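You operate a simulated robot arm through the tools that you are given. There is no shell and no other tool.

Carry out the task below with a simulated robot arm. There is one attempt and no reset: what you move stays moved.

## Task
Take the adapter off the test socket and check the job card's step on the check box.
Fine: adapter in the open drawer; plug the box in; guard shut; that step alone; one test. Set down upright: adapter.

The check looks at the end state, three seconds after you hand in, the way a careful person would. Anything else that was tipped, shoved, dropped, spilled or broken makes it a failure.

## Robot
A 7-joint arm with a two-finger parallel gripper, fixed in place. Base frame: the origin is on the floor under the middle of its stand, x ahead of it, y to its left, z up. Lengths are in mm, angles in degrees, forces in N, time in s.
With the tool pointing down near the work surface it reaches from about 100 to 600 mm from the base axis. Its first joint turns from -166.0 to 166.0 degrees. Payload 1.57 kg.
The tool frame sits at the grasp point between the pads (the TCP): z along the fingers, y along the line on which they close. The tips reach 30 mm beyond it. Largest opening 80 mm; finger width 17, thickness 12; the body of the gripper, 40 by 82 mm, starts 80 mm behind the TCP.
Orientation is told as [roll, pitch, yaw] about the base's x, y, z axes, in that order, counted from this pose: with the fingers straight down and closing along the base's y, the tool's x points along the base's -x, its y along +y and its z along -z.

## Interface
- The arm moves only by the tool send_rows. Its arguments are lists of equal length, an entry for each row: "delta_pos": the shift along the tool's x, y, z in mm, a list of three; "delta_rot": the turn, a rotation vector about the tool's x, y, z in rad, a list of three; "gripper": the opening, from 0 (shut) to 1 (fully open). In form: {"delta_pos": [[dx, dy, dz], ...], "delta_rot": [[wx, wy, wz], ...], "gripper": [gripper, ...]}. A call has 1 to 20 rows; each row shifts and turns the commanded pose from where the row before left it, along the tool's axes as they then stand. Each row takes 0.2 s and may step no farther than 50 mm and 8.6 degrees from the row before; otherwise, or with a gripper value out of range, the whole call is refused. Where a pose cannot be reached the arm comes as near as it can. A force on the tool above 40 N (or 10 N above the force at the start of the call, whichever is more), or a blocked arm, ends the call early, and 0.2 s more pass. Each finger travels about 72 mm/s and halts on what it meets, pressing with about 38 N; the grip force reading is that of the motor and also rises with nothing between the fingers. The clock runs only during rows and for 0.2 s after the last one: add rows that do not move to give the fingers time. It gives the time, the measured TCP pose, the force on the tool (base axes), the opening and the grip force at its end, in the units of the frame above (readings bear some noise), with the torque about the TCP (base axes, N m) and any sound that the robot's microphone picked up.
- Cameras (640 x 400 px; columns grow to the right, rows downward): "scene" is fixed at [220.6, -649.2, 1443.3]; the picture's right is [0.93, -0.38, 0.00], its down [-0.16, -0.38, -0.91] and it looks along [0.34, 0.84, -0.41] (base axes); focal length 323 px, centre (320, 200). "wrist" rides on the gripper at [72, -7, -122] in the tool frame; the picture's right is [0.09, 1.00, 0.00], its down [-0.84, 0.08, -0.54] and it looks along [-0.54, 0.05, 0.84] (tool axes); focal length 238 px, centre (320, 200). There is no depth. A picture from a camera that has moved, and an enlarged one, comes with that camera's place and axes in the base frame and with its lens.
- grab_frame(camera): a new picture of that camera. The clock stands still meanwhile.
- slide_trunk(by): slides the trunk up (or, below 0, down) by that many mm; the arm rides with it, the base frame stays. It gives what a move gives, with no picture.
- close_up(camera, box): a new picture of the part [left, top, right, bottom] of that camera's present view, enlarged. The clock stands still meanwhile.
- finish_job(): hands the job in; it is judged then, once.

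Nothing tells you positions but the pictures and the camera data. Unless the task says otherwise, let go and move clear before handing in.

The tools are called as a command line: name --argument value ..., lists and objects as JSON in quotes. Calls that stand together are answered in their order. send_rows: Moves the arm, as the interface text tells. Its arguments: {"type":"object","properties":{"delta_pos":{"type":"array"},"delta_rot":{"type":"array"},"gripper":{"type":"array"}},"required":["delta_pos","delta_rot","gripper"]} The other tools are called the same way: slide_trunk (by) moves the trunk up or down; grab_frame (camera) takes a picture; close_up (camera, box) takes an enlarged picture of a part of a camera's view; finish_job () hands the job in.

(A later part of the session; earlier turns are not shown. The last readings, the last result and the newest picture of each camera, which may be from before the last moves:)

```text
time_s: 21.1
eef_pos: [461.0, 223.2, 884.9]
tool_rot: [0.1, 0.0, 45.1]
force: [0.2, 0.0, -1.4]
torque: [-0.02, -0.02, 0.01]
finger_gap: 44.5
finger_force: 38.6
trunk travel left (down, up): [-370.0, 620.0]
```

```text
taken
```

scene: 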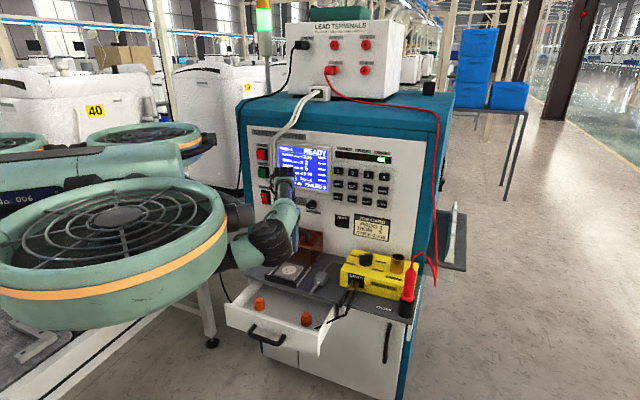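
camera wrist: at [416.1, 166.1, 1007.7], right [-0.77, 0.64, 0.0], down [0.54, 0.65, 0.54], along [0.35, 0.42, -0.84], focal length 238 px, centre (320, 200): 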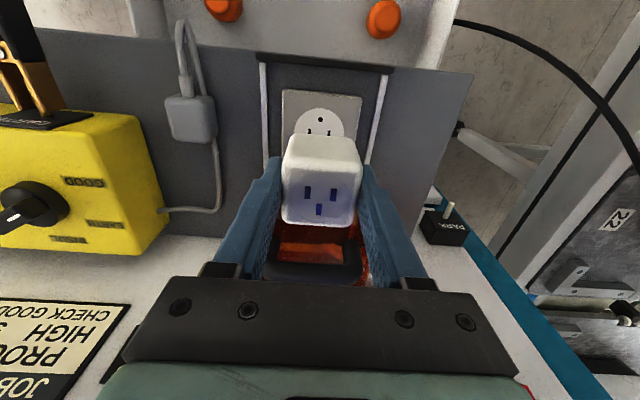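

The adapter is free of the socket. I'm moving it back over the open drawer at this height and then checking where the jars and the drawer floor are.

send_rows --delta_pos '[[20, -5, 0], [25, -6, 0], [25, -6, 0], [25, -6, 0], [25, -6, 0], [0, 0, 0]]' --delta_rot '[[0, 0, 0], [0, 0, 0], [0, 0, 0], [0, 0, 0], [0, 0, 0], [0, 0, 0]]' --gripper '[0, 0, 0, 0, 0, 0]'

grab_frame --camera "wrist"

grab_frame --camera "scene"

```text
time_s: 22.6
eef_pos: [398.2, 116.3, 883.8]
tool_rot: [0.1, 0.1, 45.1]
force: [0.0, -0.2, -0.6]
torque: [0.01, -0.01, 0.01]
finger_gap: 44.4
finger_force: 38.5
trunk travel left (down, up): [-370.0, 620.0]
```

```text
taken
camera wrist: at [352.6, 60.4, 1006.8], right [-0.77, 0.64, 0.0], down [0.54, 0.65, 0.54], along [0.35, 0.42, -0.84], focal length 238 px, centre (320, 200)
```

wrist: 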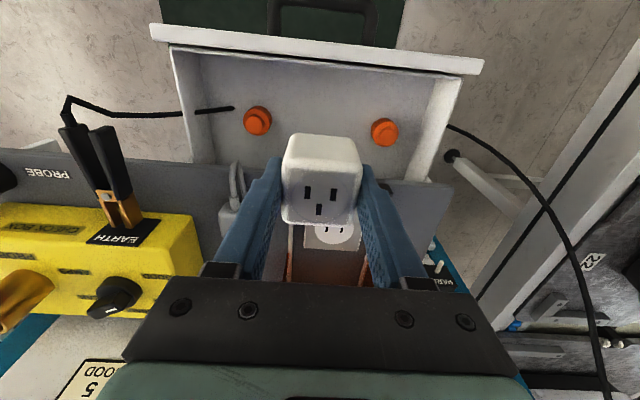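

```text
taken
```

scene: 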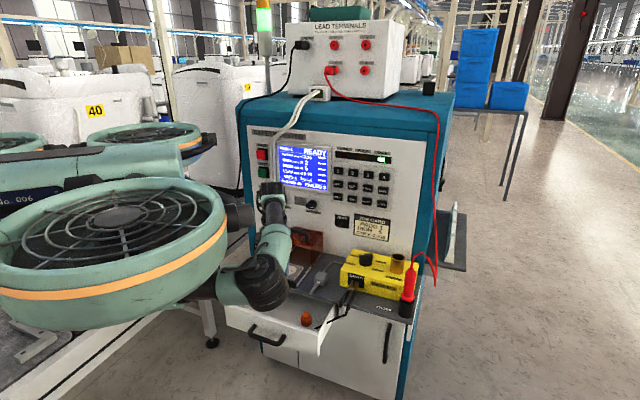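

The drawer is below, with jars at about u≈111 and u≈287, so the adapter goes between them near the front. I'm raising the trunk 100 mm to keep the elbow high before lowering the arm.

slide_trunk --by 100

send_rows --delta_pos '[[13, 0, 25], [13, 0, 25], [0, 0, 25], [0, 0, 25], [0, 0, 25], [0, 0, 25], [0, 0, 0]]' --delta_rot '[[0, 0, 0], [0, 0, 0], [0, 0, 0], [0, 0, 0], [0, 0, 0], [0, 0, 0], [0, 0, 0]]' --gripper '[0, 0, 0, 0, 0, 0, 0]'

grab_frame --camera "wrist"

grab_frame --camera "scene"

```text
time_s: 23.9
eef_pos: [399.5, 116.3, 984.0]
tool_rot: [-0.1, 0.0, 45.0]
force: [0.6, 0.2, -0.4]
torque: [0.0, 0.01, -0.03]
finger_gap: 44.4
finger_force: 37.6
trunk travel left (down, up): [-470.0, 520.0]
```

```text
time_s: 25.5
eef_pos: [380.7, 97.7, 833.1]
tool_rot: [0.0, 0.0, 45.0]
force: [-0.7, 0.0, -0.4]
torque: [-0.02, -0.04, -0.02]
finger_gap: 44.0
finger_force: 38.0
trunk travel left (down, up): [-470.0, 520.0]
```

```text
taken
camera wrist: at [334.8, 42.0, 956.8], right [-0.77, 0.64, 0.0], down [0.54, 0.65, 0.54], along [0.35, 0.42, -0.84], focal length 238 px, centre (320, 200)
```

wrist: 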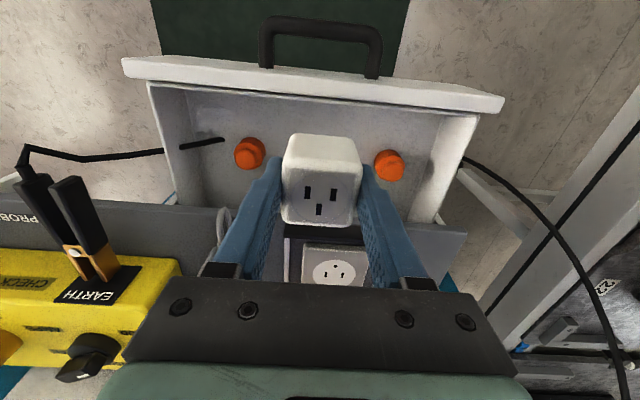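

```text
taken
```

scene: 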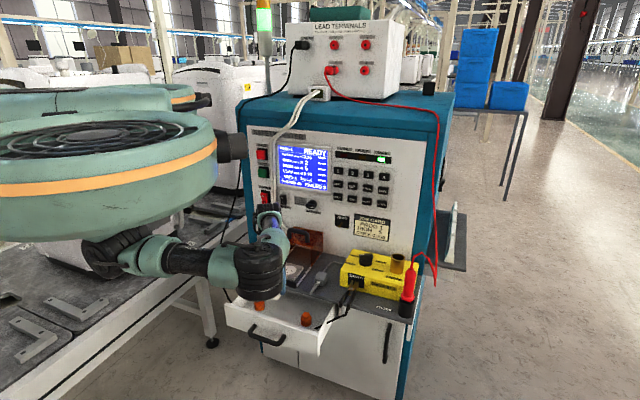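

The elbow is higher now. Close-ups of the drawer from here should give the jar positions and floor height.

close_up --camera "wrist" --box '[120, 40, 520, 240]'

close_up --camera "scene" --box '[200, 230, 350, 360]'

```text
1.60 times, centred on (320, 140) of wrist
camera zoom: at [334.8, 42.0, 956.8], right [-0.77, 0.64, 0.0], down [0.54, 0.65, 0.54], along [0.35, 0.42, -0.84], focal length 381 px, centre (320, 296)
```

zoom: 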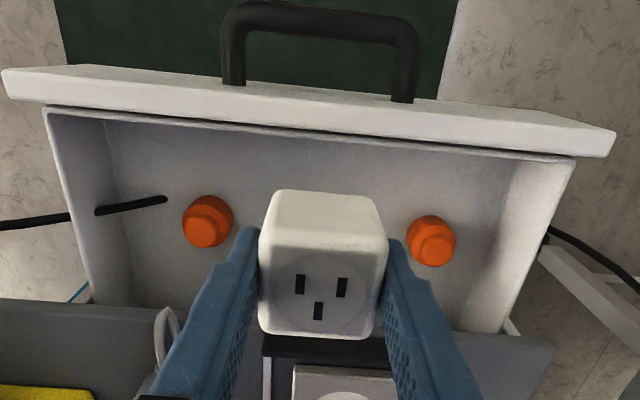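

```text
3.08 times, centred on (275, 295) of scene
camera zoom: at [220.6, -649.2, 1443.3], right [0.93, -0.38, 0.0], down [-0.16, -0.38, -0.91], along [0.34, 0.84, -0.41], focal length 995 px, centre (458, -92)
```

zoom: 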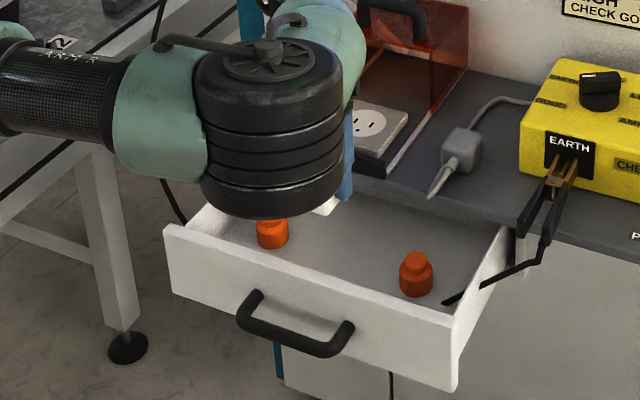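

The adapter will land at about u=199, w=345, clear of both jars and the front wall. I'm descending in stages and watching for contact force.

send_rows --delta_pos '[[-7, 1, 15], [0, 0, 15], [0, 0, 15], [0, 0, 15], [0, 0, 10], [0, 0, 0]]' --delta_rot '[[0, 0, 0], [0, 0, 0], [0, 0, 0], [0, 0, 0], [0, 0, 0], [0, 0, 0]]' --gripper '[0, 0, 0, 0, 0, 0]'

grab_frame --camera "wrist"

close_up --camera "scene" --box '[200, 230, 350, 360]'

```text
time_s: 26.9
eef_pos: [384.4, 104.2, 763.8]
tool_rot: [0.0, 0.0, 45.0]
force: [-1.4, 0.6, -1.0]
torque: [-0.01, 0.01, 0.0]
finger_gap: 44.4
finger_force: 38.0
trunk travel left (down, up): [-470.0, 520.0]
```

```text
taken
camera wrist: at [338.7, 48.5, 886.6], right [-0.77, 0.64, 0.0], down [0.54, 0.65, 0.54], along [0.35, 0.42, -0.84], focal length 238 px, centre (320, 200)
```

wrist: 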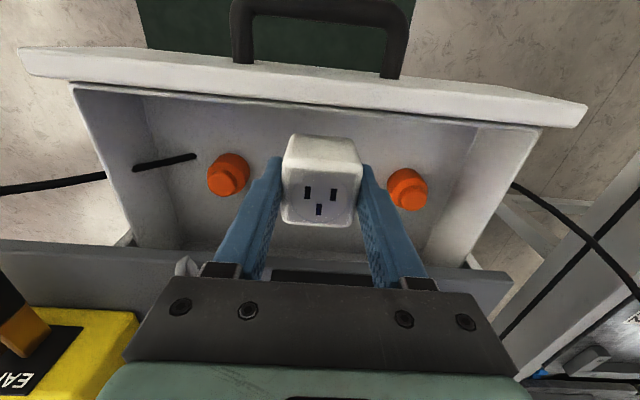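

```text
3.08 times, centred on (275, 295) of scene
camera zoom: at [220.6, -649.2, 1443.3], right [0.93, -0.38, 0.0], down [-0.16, -0.38, -0.91], along [0.34, 0.84, -0.41], focal length 995 px, centre (458, -92)
```

zoom: 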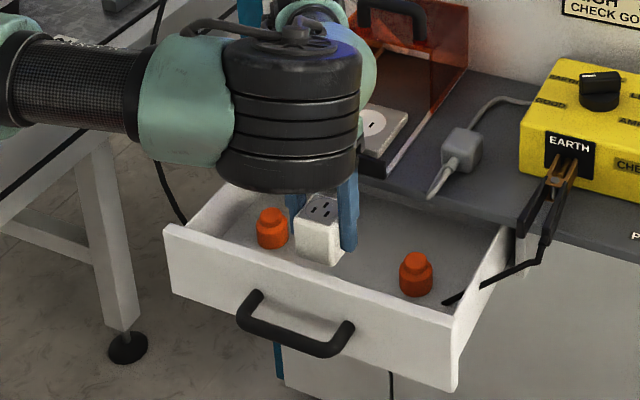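

The adapter sits nicely between the jars with good clearance. Continuing down in small steps until I feel the floor.

send_rows --delta_pos '[[0, 0, 6], [0, 0, 6], [0, 0, 6], [0, 0, 6], [0, 0, 6], [0, 0, 0]]' --delta_rot '[[0, 0, 0], [0, 0, 0], [0, 0, 0], [0, 0, 0], [0, 0, 0], [0, 0, 0]]' --gripper '[0, 0, 0, 0, 0, 0]'

close_up --camera "scene" --box '[230, 270, 330, 350]'

grab_frame --camera "wrist"

```text
time_s: 28.3
eef_pos: [383.7, 104.5, 733.3]
tool_rot: [0.0, 0.0, 45.0]
force: [-0.1, -0.3, -0.6]
torque: [0.02, -0.01, 0.01]
finger_gap: 44.6
finger_force: 38.1
trunk travel left (down, up): [-470.0, 520.0]
```

```text
5.00 times, centred on (280, 310) of scene
camera zoom: at [220.6, -649.2, 1443.3], right [0.93, -0.38, 0.0], down [-0.16, -0.38, -0.91], along [0.34, 0.84, -0.41], focal length 1616 px, centre (520, -350)
```

zoom: 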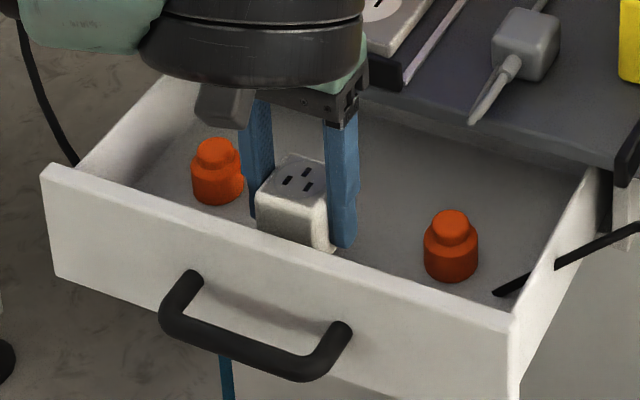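

```text
taken
camera wrist: at [338.2, 48.3, 856.6], right [-0.77, 0.64, 0.0], down [0.54, 0.65, 0.54], along [0.35, 0.42, -0.84], focal length 238 px, centre (320, 200)
```

wrist: 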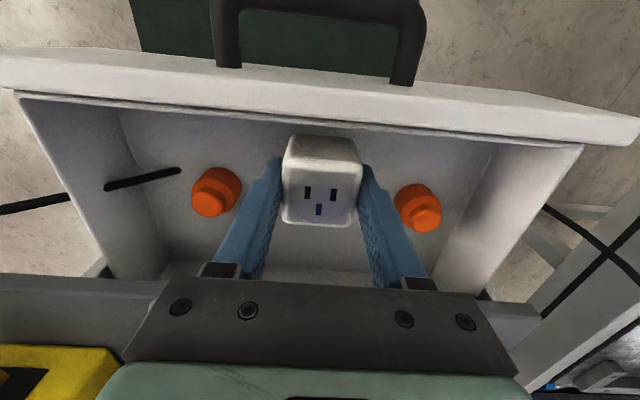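

Still no contact at z=733. Continuing with short, small steps and reading the force each time.

send_rows --delta_pos '[[0, 0, 4], [0, 0, 4], [0, 0, 0]]' --delta_rot '[[0, 0, 0], [0, 0, 0], [0, 0, 0]]' --gripper '[0, 0, 0]'

close_up --camera "scene" --box '[260, 280, 320, 330]'

```text
time_s: 29.1
eef_pos: [384.5, 104.4, 726.2]
tool_rot: [0.0, 0.0, 45.0]
force: [0.7, 0.1, 0.4]
torque: [-0.01, 0.02, 0.04]
finger_gap: 44.4
finger_force: 38.4
trunk travel left (down, up): [-470.0, 520.0]
```

```text
8.00 times, centred on (290, 305) of scene
camera zoom: at [220.6, -649.2, 1443.3], right [0.93, -0.38, 0.0], down [-0.16, -0.38, -0.91], along [0.34, 0.84, -0.41], focal length 2586 px, centre (560, -640)
```

zoom: 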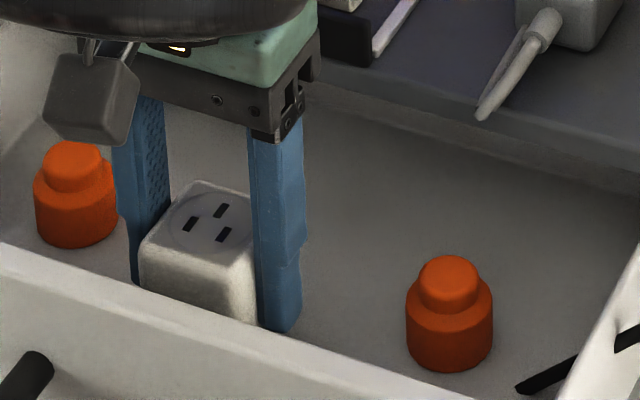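

Still free. Continuing.

send_rows --delta_pos '[[0, 0, 3], [0, 0, 3], [0, 0, 0]]' --delta_rot '[[0, 0, 0], [0, 0, 0], [0, 0, 0]]' --gripper '[0, 0, 0]'

send_rows --delta_pos '[[0, 0, 3], [0, 0, 3], [0, 0, 0]]' --delta_rot '[[0, 0, 0], [0, 0, 0], [0, 0, 0]]' --gripper '[0, 0, 0]'

close_up --camera "scene" --box '[260, 280, 320, 330]'

grab_frame --camera "wrist"

```text
time_s: 29.9
eef_pos: [384.2, 104.9, 720.4]
tool_rot: [0.0, 0.0, 44.9]
force: [0.3, 0.1, -0.8]
torque: [0.01, -0.03, -0.04]
finger_gap: 44.3
finger_force: 38.5
trunk travel left (down, up): [-470.0, 520.0]
```

```text
time_s: 30.7
eef_pos: [383.6, 105.2, 713.9]
tool_rot: [0.0, 0.0, 45.0]
force: [0.3, 0.8, 5.3]
torque: [-0.09, 0.09, 0.02]
finger_gap: 44.5
finger_force: 38.2
trunk travel left (down, up): [-470.0, 520.0]
```

```text
8.00 times, centred on (290, 305) of scene
camera zoom: at [220.6, -649.2, 1443.3], right [0.93, -0.38, 0.0], down [-0.16, -0.38, -0.91], along [0.34, 0.84, -0.41], focal length 2586 px, centre (560, -640)
```

zoom: 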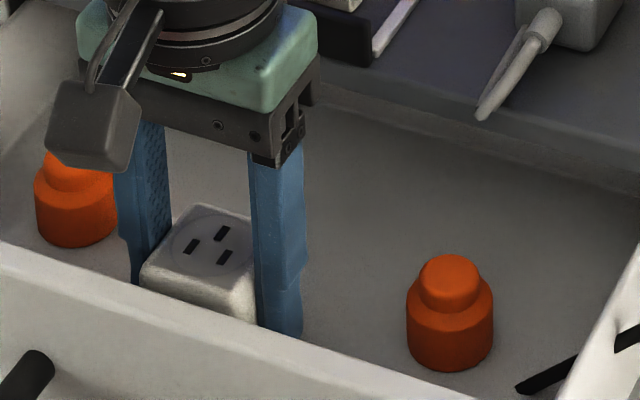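

```text
taken
camera wrist: at [338.6, 48.7, 837.2], right [-0.77, 0.64, 0.0], down [0.54, 0.65, 0.54], along [0.35, 0.42, -0.84], focal length 238 px, centre (320, 200)
```

wrist: 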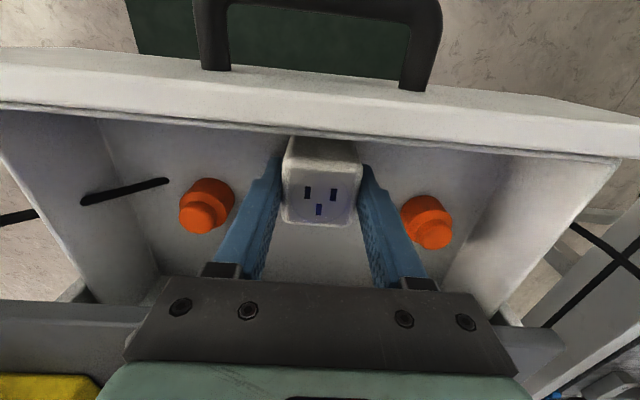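

Contact: 5 N upward at z≈714, so the adapter is standing on the drawer floor. Opening the fingers a limited amount, to about 60 mm, to stay off the jars.

send_rows --delta_pos '[[0, 0, 0], [0, 0, 0], [0, 0, 0], [0, 0, 0], [0, 0, 0]]' --delta_rot '[[0, 0, 0], [0, 0, 0], [0, 0, 0], [0, 0, 0], [0, 0, 0]]' --gripper '[0.6, 0.65, 0.7, 0.75, 0.75]'

close_up --camera "scene" --box '[260, 280, 320, 330]'

grab_frame --camera "wrist"

```text
time_s: 31.9
eef_pos: [384.2, 104.4, 713.7]
tool_rot: [0.0, 0.0, 45.0]
force: [0.0, 0.0, 0.9]
torque: [0.01, 0.0, 0.02]
finger_gap: 60.2
finger_force: 0.1
trunk travel left (down, up): [-470.0, 520.0]
```

```text
8.00 times, centred on (290, 305) of scene
camera zoom: at [220.6, -649.2, 1443.3], right [0.93, -0.38, 0.0], down [-0.16, -0.38, -0.91], along [0.34, 0.84, -0.41], focal length 2586 px, centre (560, -640)
```

zoom: 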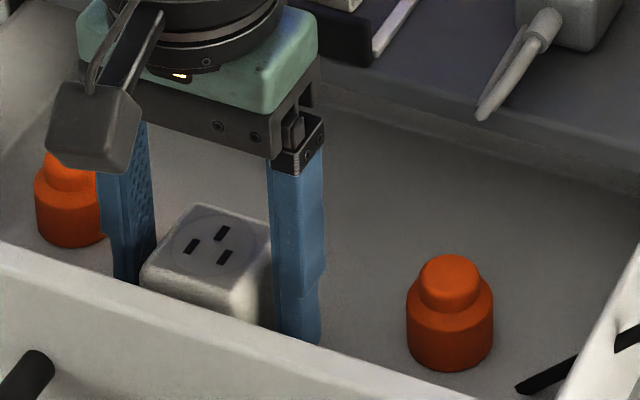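

```text
taken
camera wrist: at [338.6, 48.6, 836.7], right [-0.77, 0.64, 0.0], down [0.54, 0.65, 0.54], along [0.35, 0.42, -0.84], focal length 238 px, centre (320, 200)
```

wrist: 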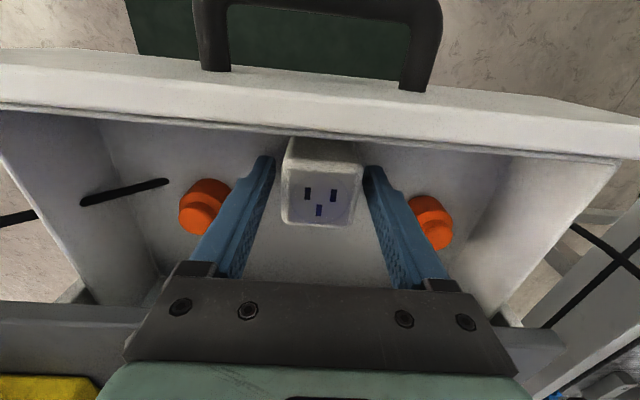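

The adapter stands upright and free of the fingers. Rising straight up out of the drawer.

send_rows --delta_pos '[[0, 0, -10], [0, 0, -15], [0, 0, -20], [0, 0, -20], [0, 0, -25], [0, 0, -25], [0, 0, -25], [0, 0, -25], [0, 0, 0]]' --delta_rot '[[0, 0, 0], [0, 0, 0], [0, 0, 0], [0, 0, 0], [0, 0, 0], [0, 0, 0], [0, 0, 0], [0, 0, 0], [0, 0, 0]]' --gripper '[0.75, 0.75, 0.75, 0.75, 0.75, 0.75, 0.75, 0.75, 0.75]'

grab_frame --camera "wrist"

grab_frame --camera "scene"

```text
time_s: 33.9
eef_pos: [383.7, 104.5, 879.3]
tool_rot: [0.0, 0.0, 44.9]
force: [-0.3, -0.1, 1.1]
torque: [0.03, 0.01, 0.01]
finger_gap: 59.9
finger_force: 0.1
trunk travel left (down, up): [-470.0, 520.0]
```

```text
taken
camera wrist: at [337.8, 48.6, 1002.4], right [-0.77, 0.64, 0.0], down [0.54, 0.65, 0.54], along [0.35, 0.42, -0.84], focal length 238 px, centre (320, 200)
```

wrist: 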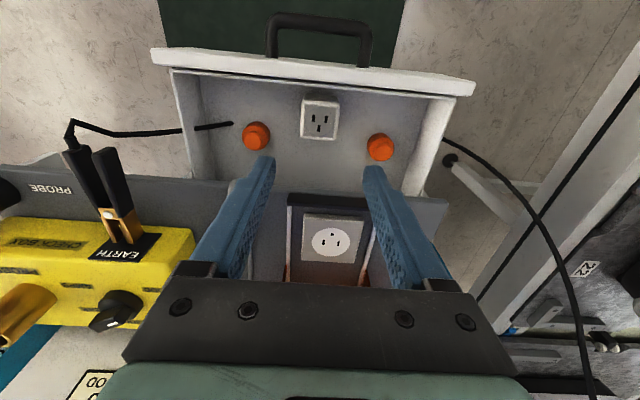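

```text
taken
```

scene: 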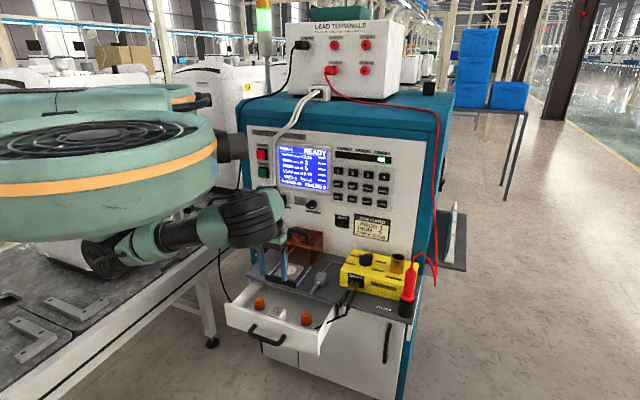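

The adapter stands upright in the drawer. Now I'm looking closely at the plug, its cable and the socket holes.

close_up --camera "scene" --box '[280, 255, 345, 310]'

send_rows --delta_pos '[[-15, -20, 0], [-15, -20, 0], [-15, -20, 0], [-5, -15, 0], [0, 0, 0]]' --delta_rot '[[0, 0, 0], [0, 0, 0], [0, 0, 0], [0, 0, 0], [0, 0, 0]]' --gripper '[1, 1, 1, 1, 1]'

grab_frame --camera "wrist"

close_up --camera "wrist" --box '[240, 60, 420, 220]'

```text
7.27 times, centred on (312, 282) of scene
camera zoom: at [220.6, -649.2, 1443.3], right [0.93, -0.38, 0.0], down [-0.16, -0.38, -0.91], along [0.34, 0.84, -0.41], focal length 2351 px, centre (374, -400)
```

zoom: 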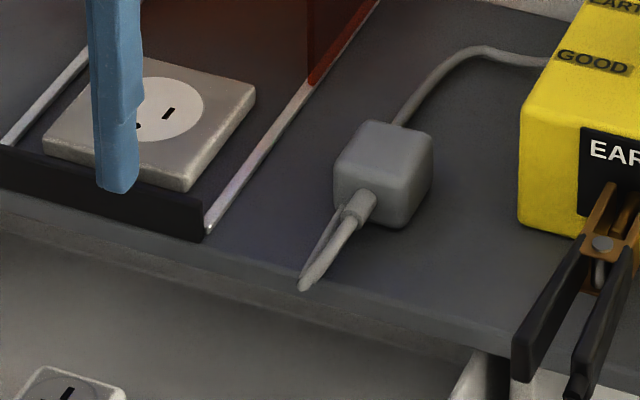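

```text
time_s: 35.1
eef_pos: [474.2, 86.4, 878.3]
tool_rot: [0.0, 0.0, 45.0]
force: [0.9, 0.1, -0.3]
torque: [-0.04, 0.01, -0.01]
finger_gap: 79.8
finger_force: 0.0
trunk travel left (down, up): [-470.0, 520.0]
```

```text
taken
camera wrist: at [428.0, 30.4, 1001.0], right [-0.77, 0.64, 0.0], down [0.54, 0.65, 0.54], along [0.35, 0.42, -0.84], focal length 238 px, centre (320, 200)
```

wrist: 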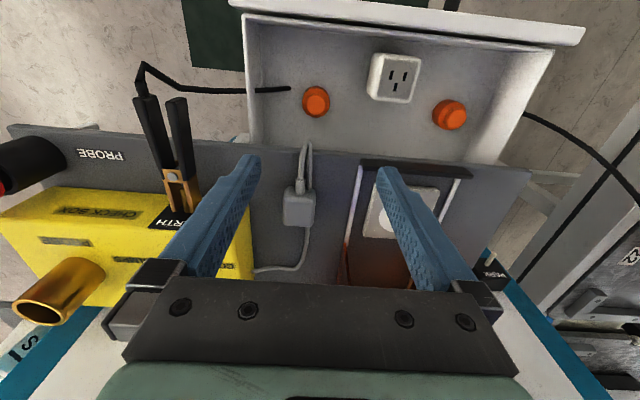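

```text
2.50 times, centred on (330, 140) of wrist
camera zoom: at [428.0, 30.4, 1001.0], right [-0.77, 0.64, 0.0], down [0.54, 0.65, 0.54], along [0.35, 0.42, -0.84], focal length 596 px, centre (295, 350)
```

zoom: 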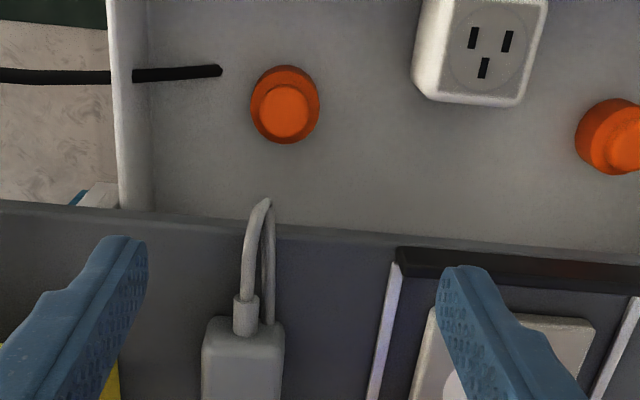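

The plug lies on the shelf with its cable coming off the front face, and I can't see the pins yet. Moving above it for a precise view.

send_rows --delta_pos '[[-20, -5, 0], [-20, -5, 0], [-20, -4, 0], [-20, -3, 0], [0, 0, 0]]' --delta_rot '[[0, 0, 0], [0, 0, 0], [0, 0, 0], [0, 0, 0], [0, 0, 0]]' --gripper '[1, 1, 1, 1, 1]'

grab_frame --camera "wrist"

close_up --camera "wrist" --box '[250, 80, 390, 220]'

grab_frame --camera "scene"

```text
time_s: 36.3
eef_pos: [543.7, 129.7, 876.9]
tool_rot: [0.0, 0.1, 44.9]
force: [-0.1, 0.0, -0.1]
torque: [0.03, 0.03, -0.01]
finger_gap: 80.0
finger_force: 0.1
trunk travel left (down, up): [-470.0, 520.0]
```

```text
taken
camera wrist: at [497.6, 74.7, 1000.1], right [-0.77, 0.64, 0.0], down [0.54, 0.65, 0.54], along [0.35, 0.42, -0.84], focal length 238 px, centre (320, 200)
```

wrist: 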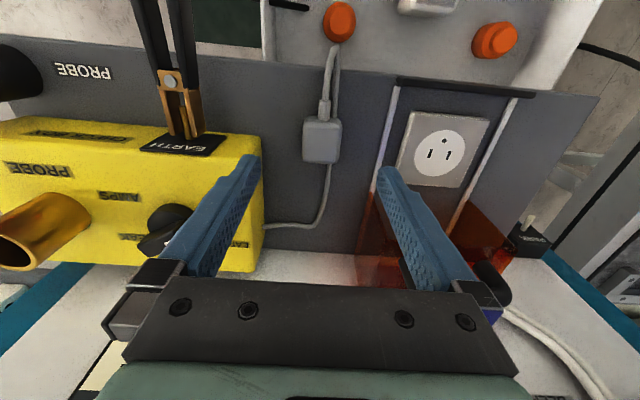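

```text
2.86 times, centred on (320, 150) of wrist
camera zoom: at [497.6, 74.7, 1000.1], right [-0.77, 0.64, 0.0], down [0.54, 0.65, 0.54], along [0.35, 0.42, -0.84], focal length 681 px, centre (320, 343)
```

zoom: 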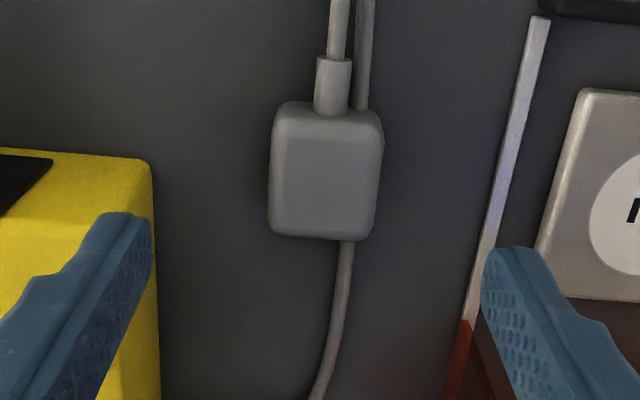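

```text
taken
```

scene: 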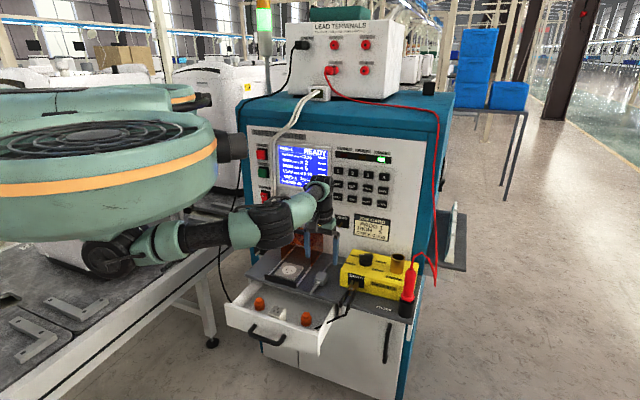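

The plug is about 29 mm wide, centred near u=291, w=478, and the box's left face is only about 50 mm to its right. I'm narrowing the fingers to 50 mm and descending partway for a better look.

send_rows --delta_pos '[[0, 0, 0], [0, 0, 0], [0, 0, 15], [0, 0, 15], [0, 0, 10], [0, 0, 0]]' --delta_rot '[[0, 0, 0], [0, 0, 0], [0, 0, 0], [0, 0, 0], [0, 0, 0], [0, 0, 0]]' --gripper '[0.62, 0.62, 0.62, 0.62, 0.62, 0.62]'

grab_frame --camera "wrist"

close_up --camera "wrist" --box '[250, 80, 390, 220]'

close_up --camera "scene" --box '[300, 255, 345, 300]'

```text
time_s: 37.7
eef_pos: [541.7, 130.7, 838.3]
tool_rot: [0.0, -0.1, 45.0]
force: [-0.4, -0.1, 0.4]
torque: [-0.02, -0.03, -0.03]
finger_gap: 49.6
finger_force: 0.0
trunk travel left (down, up): [-470.0, 520.0]
```

```text
taken
camera wrist: at [496.3, 74.8, 961.6], right [-0.77, 0.64, 0.0], down [0.54, 0.65, 0.54], along [0.35, 0.42, -0.84], focal length 238 px, centre (320, 200)
```

wrist: 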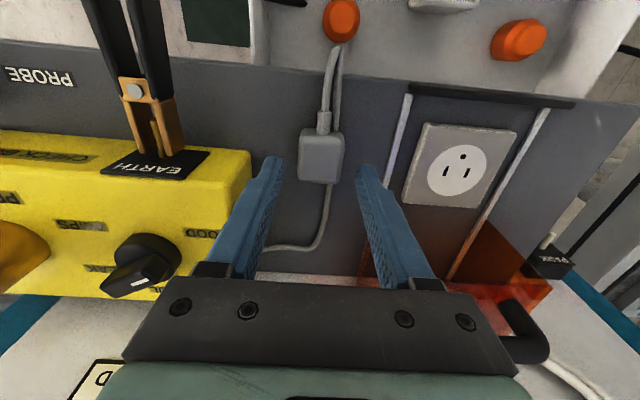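

```text
2.86 times, centred on (320, 150) of wrist
camera zoom: at [496.3, 74.8, 961.6], right [-0.77, 0.64, 0.0], down [0.54, 0.65, 0.54], along [0.35, 0.42, -0.84], focal length 681 px, centre (320, 343)
```

zoom: 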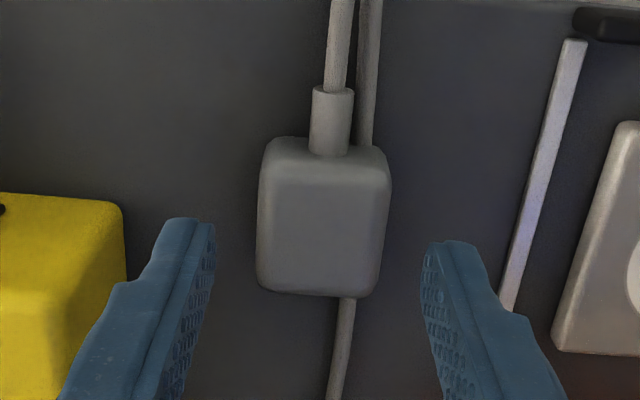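

```text
8.89 times, centred on (322, 278) of scene
camera zoom: at [220.6, -649.2, 1443.3], right [0.93, -0.38, 0.0], down [-0.16, -0.38, -0.91], along [0.34, 0.84, -0.41], focal length 2874 px, centre (298, -489)
```

zoom: 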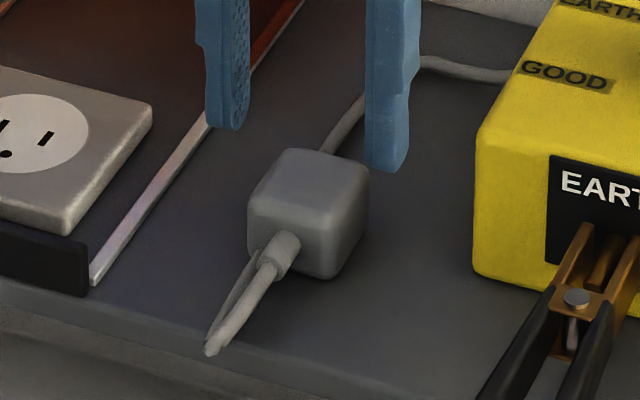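

The plug appears to stand directly on the shelf (top z≈784), with nothing sticking out at its sides, so its pins should be underneath. I'm aligning over it and descending to grasp.

send_rows --delta_pos '[[-5, 0, 10], [0, 0, 10], [0, 0, 10], [0, 0, 10], [0, 0, 9], [0, 0, 0]]' --delta_rot '[[0, 0, 0], [0, 0, 0], [0, 0, 0], [0, 0, 0], [0, 0, 0], [0, 0, 0]]' --gripper '[0.62, 0.62, 0.62, 0.62, 0.62, 0.62]'

grab_frame --camera "wrist"

close_up --camera "scene" --box '[290, 245, 355, 300]'

```text
time_s: 39.1
eef_pos: [545.0, 134.9, 791.0]
tool_rot: [0.0, 0.0, 45.0]
force: [0.1, -0.2, -0.1]
torque: [0.0, 0.05, -0.04]
finger_gap: 49.4
finger_force: 0.0
trunk travel left (down, up): [-470.0, 520.0]
```

```text
taken
camera wrist: at [499.4, 78.7, 913.2], right [-0.77, 0.64, 0.0], down [0.54, 0.65, 0.54], along [0.35, 0.42, -0.84], focal length 238 px, centre (320, 200)
```

wrist: 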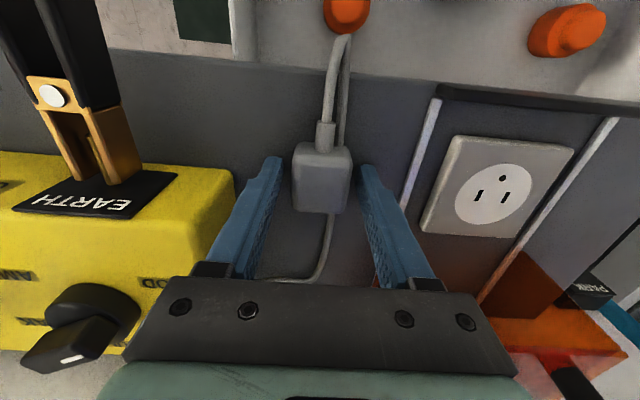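

```text
7.27 times, centred on (322, 272) of scene
camera zoom: at [220.6, -649.2, 1443.3], right [0.93, -0.38, 0.0], down [-0.16, -0.38, -0.91], along [0.34, 0.84, -0.41], focal length 2351 px, centre (302, -327)
```

zoom: 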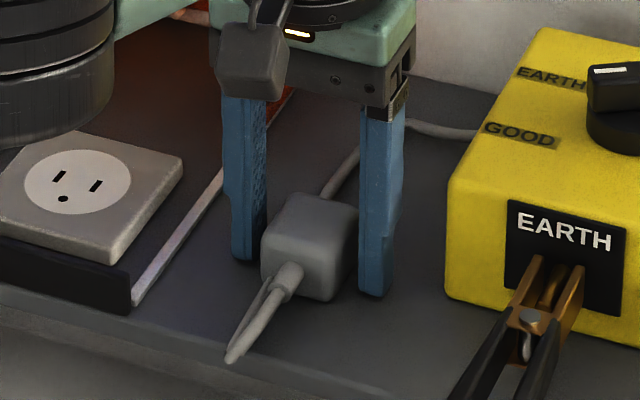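

The fingers straddle the plug with the tips just above the shelf. Closing on it.

send_rows --delta_pos '[[0, 0, 0], [0, 0, 0], [0, 0, 0], [0, 0, 0], [0, 0, 0]]' --delta_rot '[[0, 0, 0], [0, 0, 0], [0, 0, 0], [0, 0, 0], [0, 0, 0]]' --gripper '[0.3, 0, 0, 0, 0]'

send_rows --delta_pos '[[0, 0, -3], [0, 0, -3], [0, 0, -3], [0, 0, 0]]' --delta_rot '[[0, 0, 0], [0, 0, 0], [0, 0, 0], [0, 0, 0]]' --gripper '[0, 0, 0, 0]'

grab_frame --camera "wrist"

close_up --camera "scene" --box '[290, 245, 355, 300]'

```text
time_s: 40.3
eef_pos: [544.8, 134.1, 790.5]
tool_rot: [-0.1, 0.0, 45.1]
force: [-0.4, -0.1, -0.2]
torque: [0.0, 0.01, 0.0]
finger_gap: 34.6
finger_force: 37.5
trunk travel left (down, up): [-470.0, 520.0]
```

```text
time_s: 41.3
eef_pos: [544.1, 134.6, 797.8]
tool_rot: [0.0, -0.1, 45.0]
force: [-0.4, 0.1, -0.5]
torque: [-0.02, 0.02, 0.01]
finger_gap: 35.0
finger_force: 37.9
trunk travel left (down, up): [-470.0, 520.0]
```

```text
taken
camera wrist: at [498.8, 78.5, 921.7], right [-0.77, 0.64, 0.0], down [0.54, 0.65, 0.54], along [0.35, 0.42, -0.84], focal length 238 px, centre (320, 200)
```

wrist: 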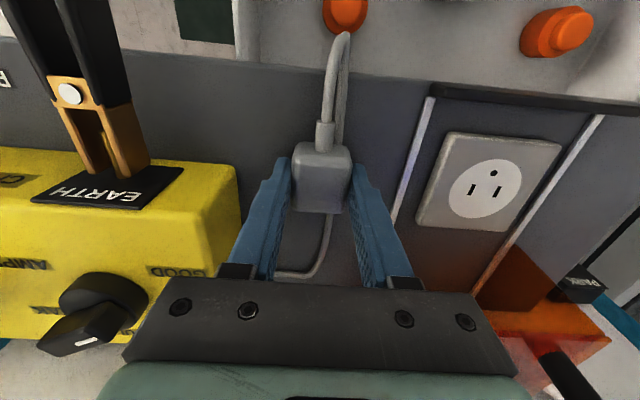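

```text
7.27 times, centred on (322, 272) of scene
camera zoom: at [220.6, -649.2, 1443.3], right [0.93, -0.38, 0.0], down [-0.16, -0.38, -0.91], along [0.34, 0.84, -0.41], focal length 2351 px, centre (302, -327)
```

zoom: 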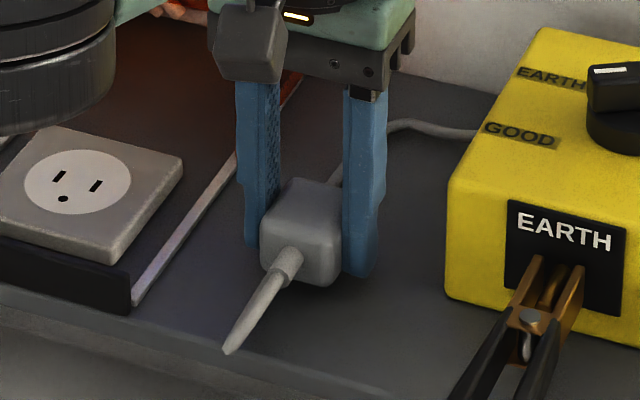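

The plug (35 mm wide) is lifting with the fingers. I'm raising it further and looking for its pins.

send_rows --delta_pos '[[0, 0, -10], [0, 0, -10], [0, 0, -15], [0, 0, -15], [0, 0, -15], [0, 0, 0]]' --delta_rot '[[0, 0, 0], [0, 0, 0], [0, 0, 0], [0, 0, 0], [0, 0, 0], [0, 0, 0]]' --gripper '[0, 0, 0, 0, 0, 0]'

grab_frame --camera "wrist"

close_up --camera "scene" --box '[275, 220, 365, 295]'

```text
time_s: 42.7
eef_pos: [544.7, 134.8, 863.3]
tool_rot: [-0.1, -0.1, 45.0]
force: [0.4, 0.7, -0.1]
torque: [0.0, -0.01, -0.02]
finger_gap: 35.0
finger_force: 37.4
trunk travel left (down, up): [-470.0, 520.0]
```

```text
taken
camera wrist: at [500.1, 78.0, 986.5], right [-0.77, 0.64, 0.0], down [0.54, 0.65, 0.54], along [0.35, 0.42, -0.84], focal length 238 px, centre (320, 200)
```

wrist: 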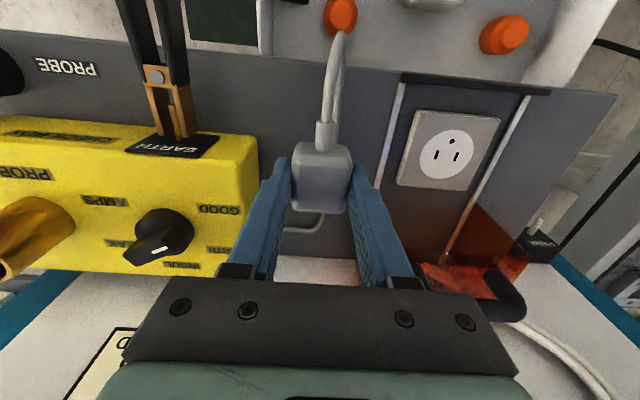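

```text
5.33 times, centred on (320, 258) of scene
camera zoom: at [220.6, -649.2, 1443.3], right [0.93, -0.38, 0.0], down [-0.16, -0.38, -0.91], along [0.34, 0.84, -0.41], focal length 1724 px, centre (320, -107)
```

zoom: 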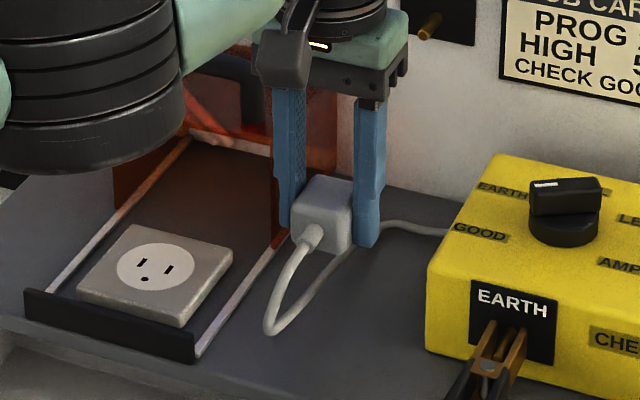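

No pins are visible under the plug, so I'll keep its present orientation for the socket. First I'm measuring exactly where the plug sits in the fingers.

close_up --camera "wrist" --box '[270, 110, 370, 230]'

close_up --camera "wrist" --box '[370, 70, 530, 210]'

close_up --camera "scene" --box '[305, 240, 345, 275]'

close_up --camera "scene" --box '[265, 225, 335, 290]'

```text
3.33 times, centred on (320, 170) of wrist
camera zoom: at [500.1, 78.0, 986.5], right [-0.77, 0.64, 0.0], down [0.54, 0.65, 0.54], along [0.35, 0.42, -0.84], focal length 794 px, centre (320, 300)
```

zoom: 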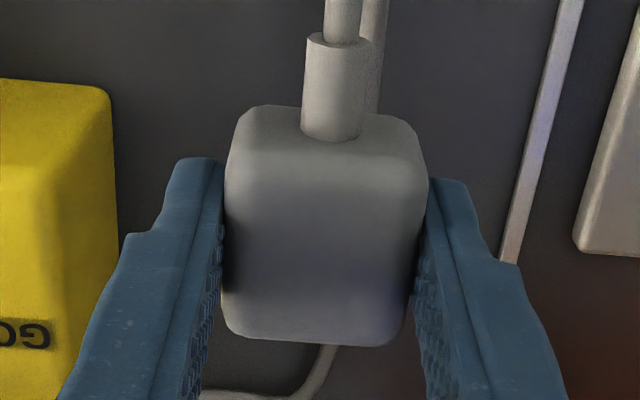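

```text
2.86 times, centred on (450, 140) of wrist
camera zoom: at [500.1, 78.0, 986.5], right [-0.77, 0.64, 0.0], down [0.54, 0.65, 0.54], along [0.35, 0.42, -0.84], focal length 681 px, centre (-51, 371)
```

zoom: 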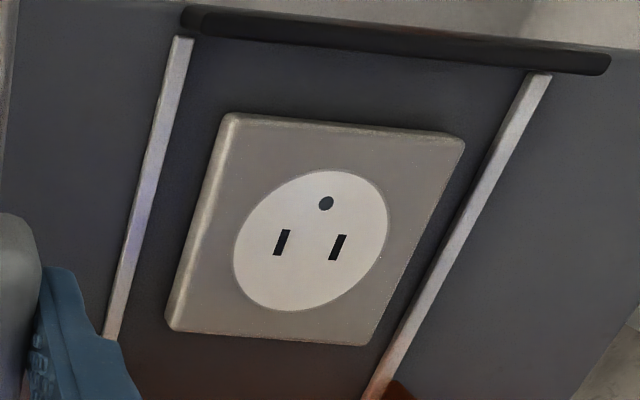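

```text
11.43 times, centred on (325, 258) of scene
camera zoom: at [220.6, -649.2, 1443.3], right [0.93, -0.38, 0.0], down [-0.16, -0.38, -0.91], along [0.34, 0.84, -0.41], focal length 3695 px, centre (263, -457)
```

zoom: 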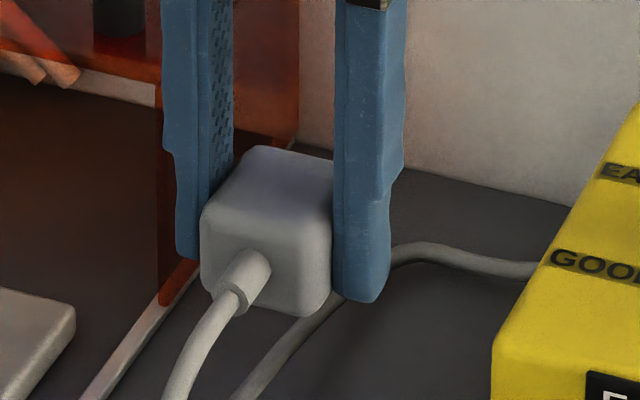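

```text
6.15 times, centred on (300, 258) of scene
camera zoom: at [220.6, -649.2, 1443.3], right [0.93, -0.38, 0.0], down [-0.16, -0.38, -0.91], along [0.34, 0.84, -0.41], focal length 1989 px, centre (443, -154)
```

zoom: 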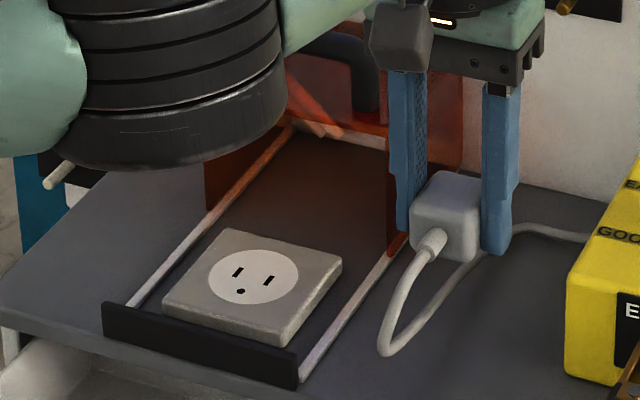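

The plug is held square, centred about 2 mm ahead of the TCP in w. I'm carrying it over the socket centre (u≈170, w≈483.6) at this height.

send_rows --delta_pos '[[0, 15, 0], [0, 20, 0], [0, 20, 0], [0, 20, 0], [0, 20, 0], [-1, 16, 0], [0, 10, 0], [0, 0, 0]]' --delta_rot '[[0, 0, 0], [0, 0, 0], [0, 0, 0], [0, 0, 0], [0, 0, 0], [0, 0, 0], [0, 0, 0], [0, 0, 0]]' --gripper '[0, 0, 0, 0, 0, 0, 0, 0]'

grab_frame --camera "wrist"

grab_frame --camera "scene"

close_up --camera "scene" --box '[240, 215, 360, 305]'

```text
time_s: 44.5
eef_pos: [460.0, 220.7, 864.0]
tool_rot: [0.1, 0.0, 45.0]
force: [-0.3, 0.4, -0.6]
torque: [0.01, 0.0, -0.01]
finger_gap: 35.1
finger_force: 38.4
trunk travel left (down, up): [-470.0, 520.0]
```

```text
taken
camera wrist: at [414.1, 165.0, 986.7], right [-0.77, 0.64, 0.0], down [0.54, 0.65, 0.54], along [0.35, 0.42, -0.84], focal length 238 px, centre (320, 200)
```

wrist: 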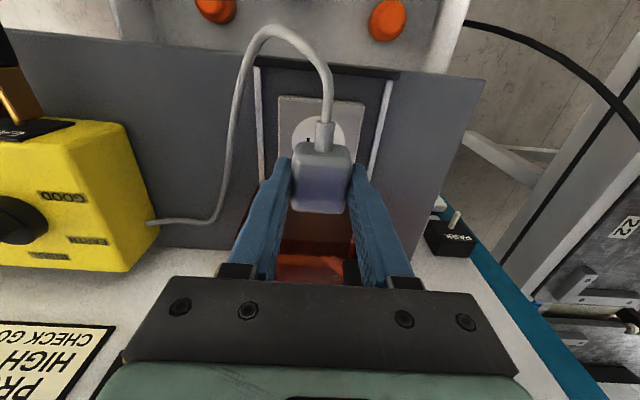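

```text
taken
```

scene: 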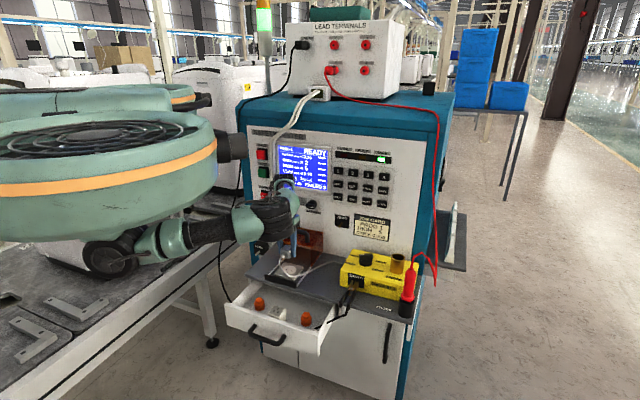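

```text
4.44 times, centred on (300, 260) of scene
camera zoom: at [220.6, -649.2, 1443.3], right [0.93, -0.38, 0.0], down [-0.16, -0.38, -0.91], along [0.34, 0.84, -0.41], focal length 1437 px, centre (409, -67)
```

zoom: 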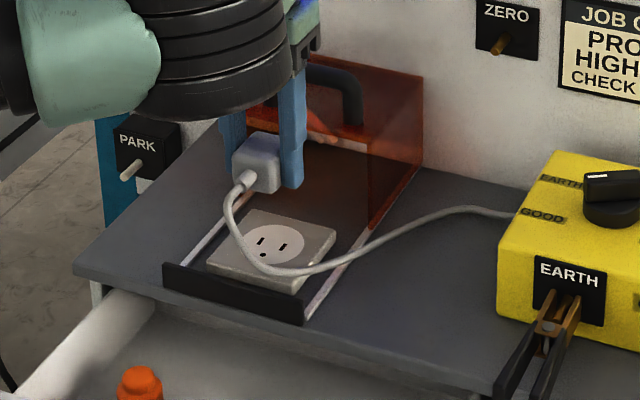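

The cable is slack and following. I'm nudging 1 mm sideways and descending to just above the socket to check alignment.

send_rows --delta_pos '[[0, -1, 10], [0, 0, 10], [0, 0, 10], [0, 0, 8], [0, 0, 0]]' --delta_rot '[[0, 0, 0], [0, 0, 0], [0, 0, 0], [0, 0, 0], [0, 0, 0]]' --gripper '[0, 0, 0, 0, 0]'

close_up --camera "wrist" --box '[240, 70, 400, 230]'

close_up --camera "scene" --box '[265, 235, 325, 290]'

```text
time_s: 45.7
eef_pos: [460.9, 220.0, 825.2]
tool_rot: [0.0, 0.0, 45.0]
force: [-1.0, 0.7, -1.2]
torque: [0.02, -0.01, -0.01]
finger_gap: 35.2
finger_force: 37.7
trunk travel left (down, up): [-470.0, 520.0]
```

```text
2.50 times, centred on (320, 150) of wrist
camera zoom: at [415.1, 164.5, 948.0], right [-0.77, 0.64, 0.0], down [0.54, 0.65, 0.54], along [0.35, 0.42, -0.84], focal length 596 px, centre (320, 325)
```

zoom: 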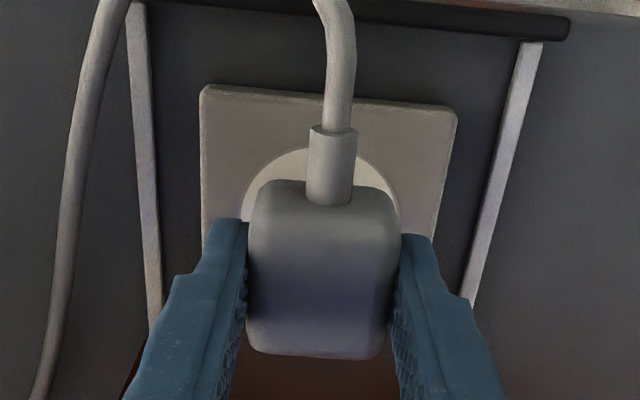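

```text
7.27 times, centred on (295, 262) of scene
camera zoom: at [220.6, -649.2, 1443.3], right [0.93, -0.38, 0.0], down [-0.16, -0.38, -0.91], along [0.34, 0.84, -0.41], focal length 2351 px, centre (502, -254)
```

zoom: 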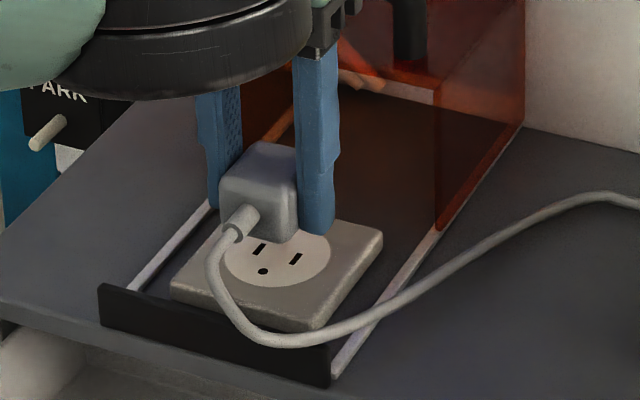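

The plug lines up with the disc centre within about a millimetre. Pushing down in small steps and reading the force.

send_rows --delta_pos '[[0, 0, 3], [0, 0, 3], [0, 0, 0]]' --delta_rot '[[0, 0, 0], [0, 0, 0], [0, 0, 0]]' --gripper '[0, 0, 0]'

send_rows --delta_pos '[[0, 0, 2], [0, 0, 2], [0, 0, 0]]' --delta_rot '[[0, 0, 0], [0, 0, 0], [0, 0, 0]]' --gripper '[0, 0, 0]'

close_up --camera "scene" --box '[265, 235, 325, 290]'

```text
time_s: 46.5
eef_pos: [460.8, 220.4, 819.5]
tool_rot: [0.1, 0.0, 45.0]
force: [-0.6, 0.4, -0.3]
torque: [-0.01, -0.03, -0.01]
finger_gap: 35.2
finger_force: 37.7
trunk travel left (down, up): [-470.0, 520.0]
```

```text
time_s: 47.3
eef_pos: [460.5, 220.1, 815.0]
tool_rot: [0.0, 0.0, 45.1]
force: [-0.1, 0.3, 0.6]
torque: [0.0, -0.04, 0.0]
finger_gap: 35.1
finger_force: 38.3
trunk travel left (down, up): [-470.0, 520.0]
```

```text
7.27 times, centred on (295, 262) of scene
camera zoom: at [220.6, -649.2, 1443.3], right [0.93, -0.38, 0.0], down [-0.16, -0.38, -0.91], along [0.34, 0.84, -0.41], focal length 2351 px, centre (502, -254)
```

zoom: 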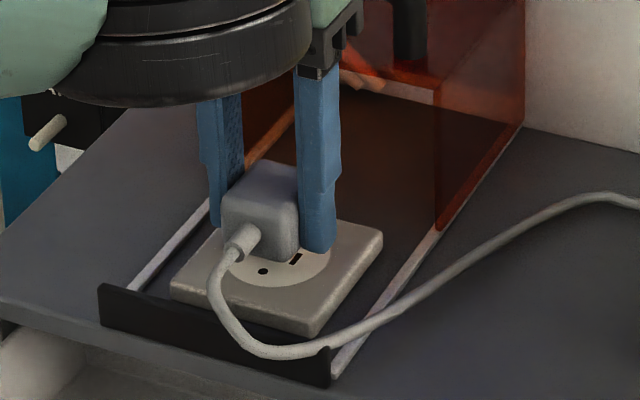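

No contact yet. Continuing.

send_rows --delta_pos '[[0, 0, 2], [0, 0, 2], [0, 0, 0]]' --delta_rot '[[0, 0, 0], [0, 0, 0], [0, 0, 0]]' --gripper '[0, 0, 0]'

close_up --camera "scene" --box '[265, 235, 325, 290]'

close_up --camera "wrist" --box '[240, 70, 400, 230]'

```text
time_s: 48.1
eef_pos: [462.5, 219.6, 812.0]
tool_rot: [0.0, -0.1, 45.0]
force: [-0.2, -0.2, -1.2]
torque: [0.0, -0.02, -0.02]
finger_gap: 35.0
finger_force: 37.4
trunk travel left (down, up): [-470.0, 520.0]
```

```text
7.27 times, centred on (295, 262) of scene
camera zoom: at [220.6, -649.2, 1443.3], right [0.93, -0.38, 0.0], down [-0.16, -0.38, -0.91], along [0.34, 0.84, -0.41], focal length 2351 px, centre (502, -254)
```

zoom: 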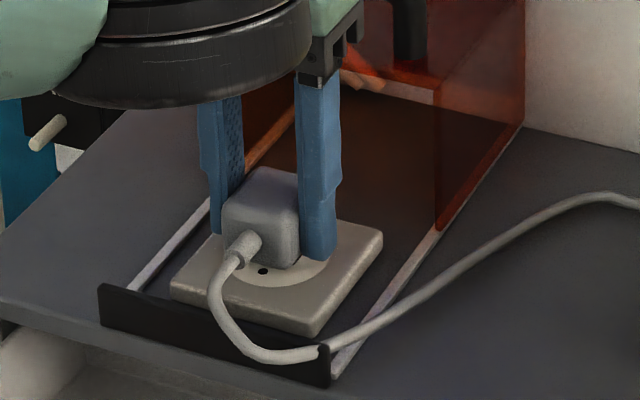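

```text
2.50 times, centred on (320, 150) of wrist
camera zoom: at [415.4, 163.6, 934.2], right [-0.77, 0.64, 0.0], down [0.54, 0.65, 0.54], along [0.35, 0.42, -0.84], focal length 596 px, centre (320, 325)
```

zoom: 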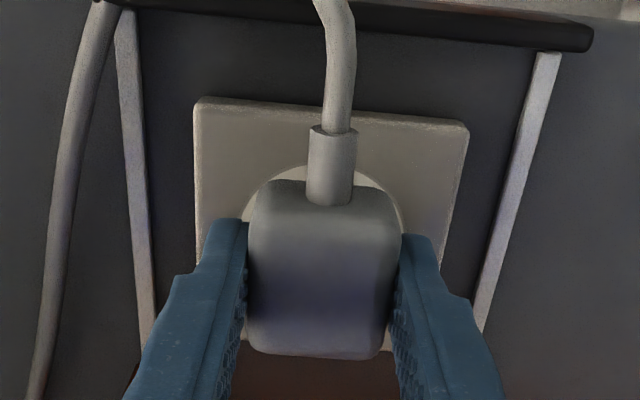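

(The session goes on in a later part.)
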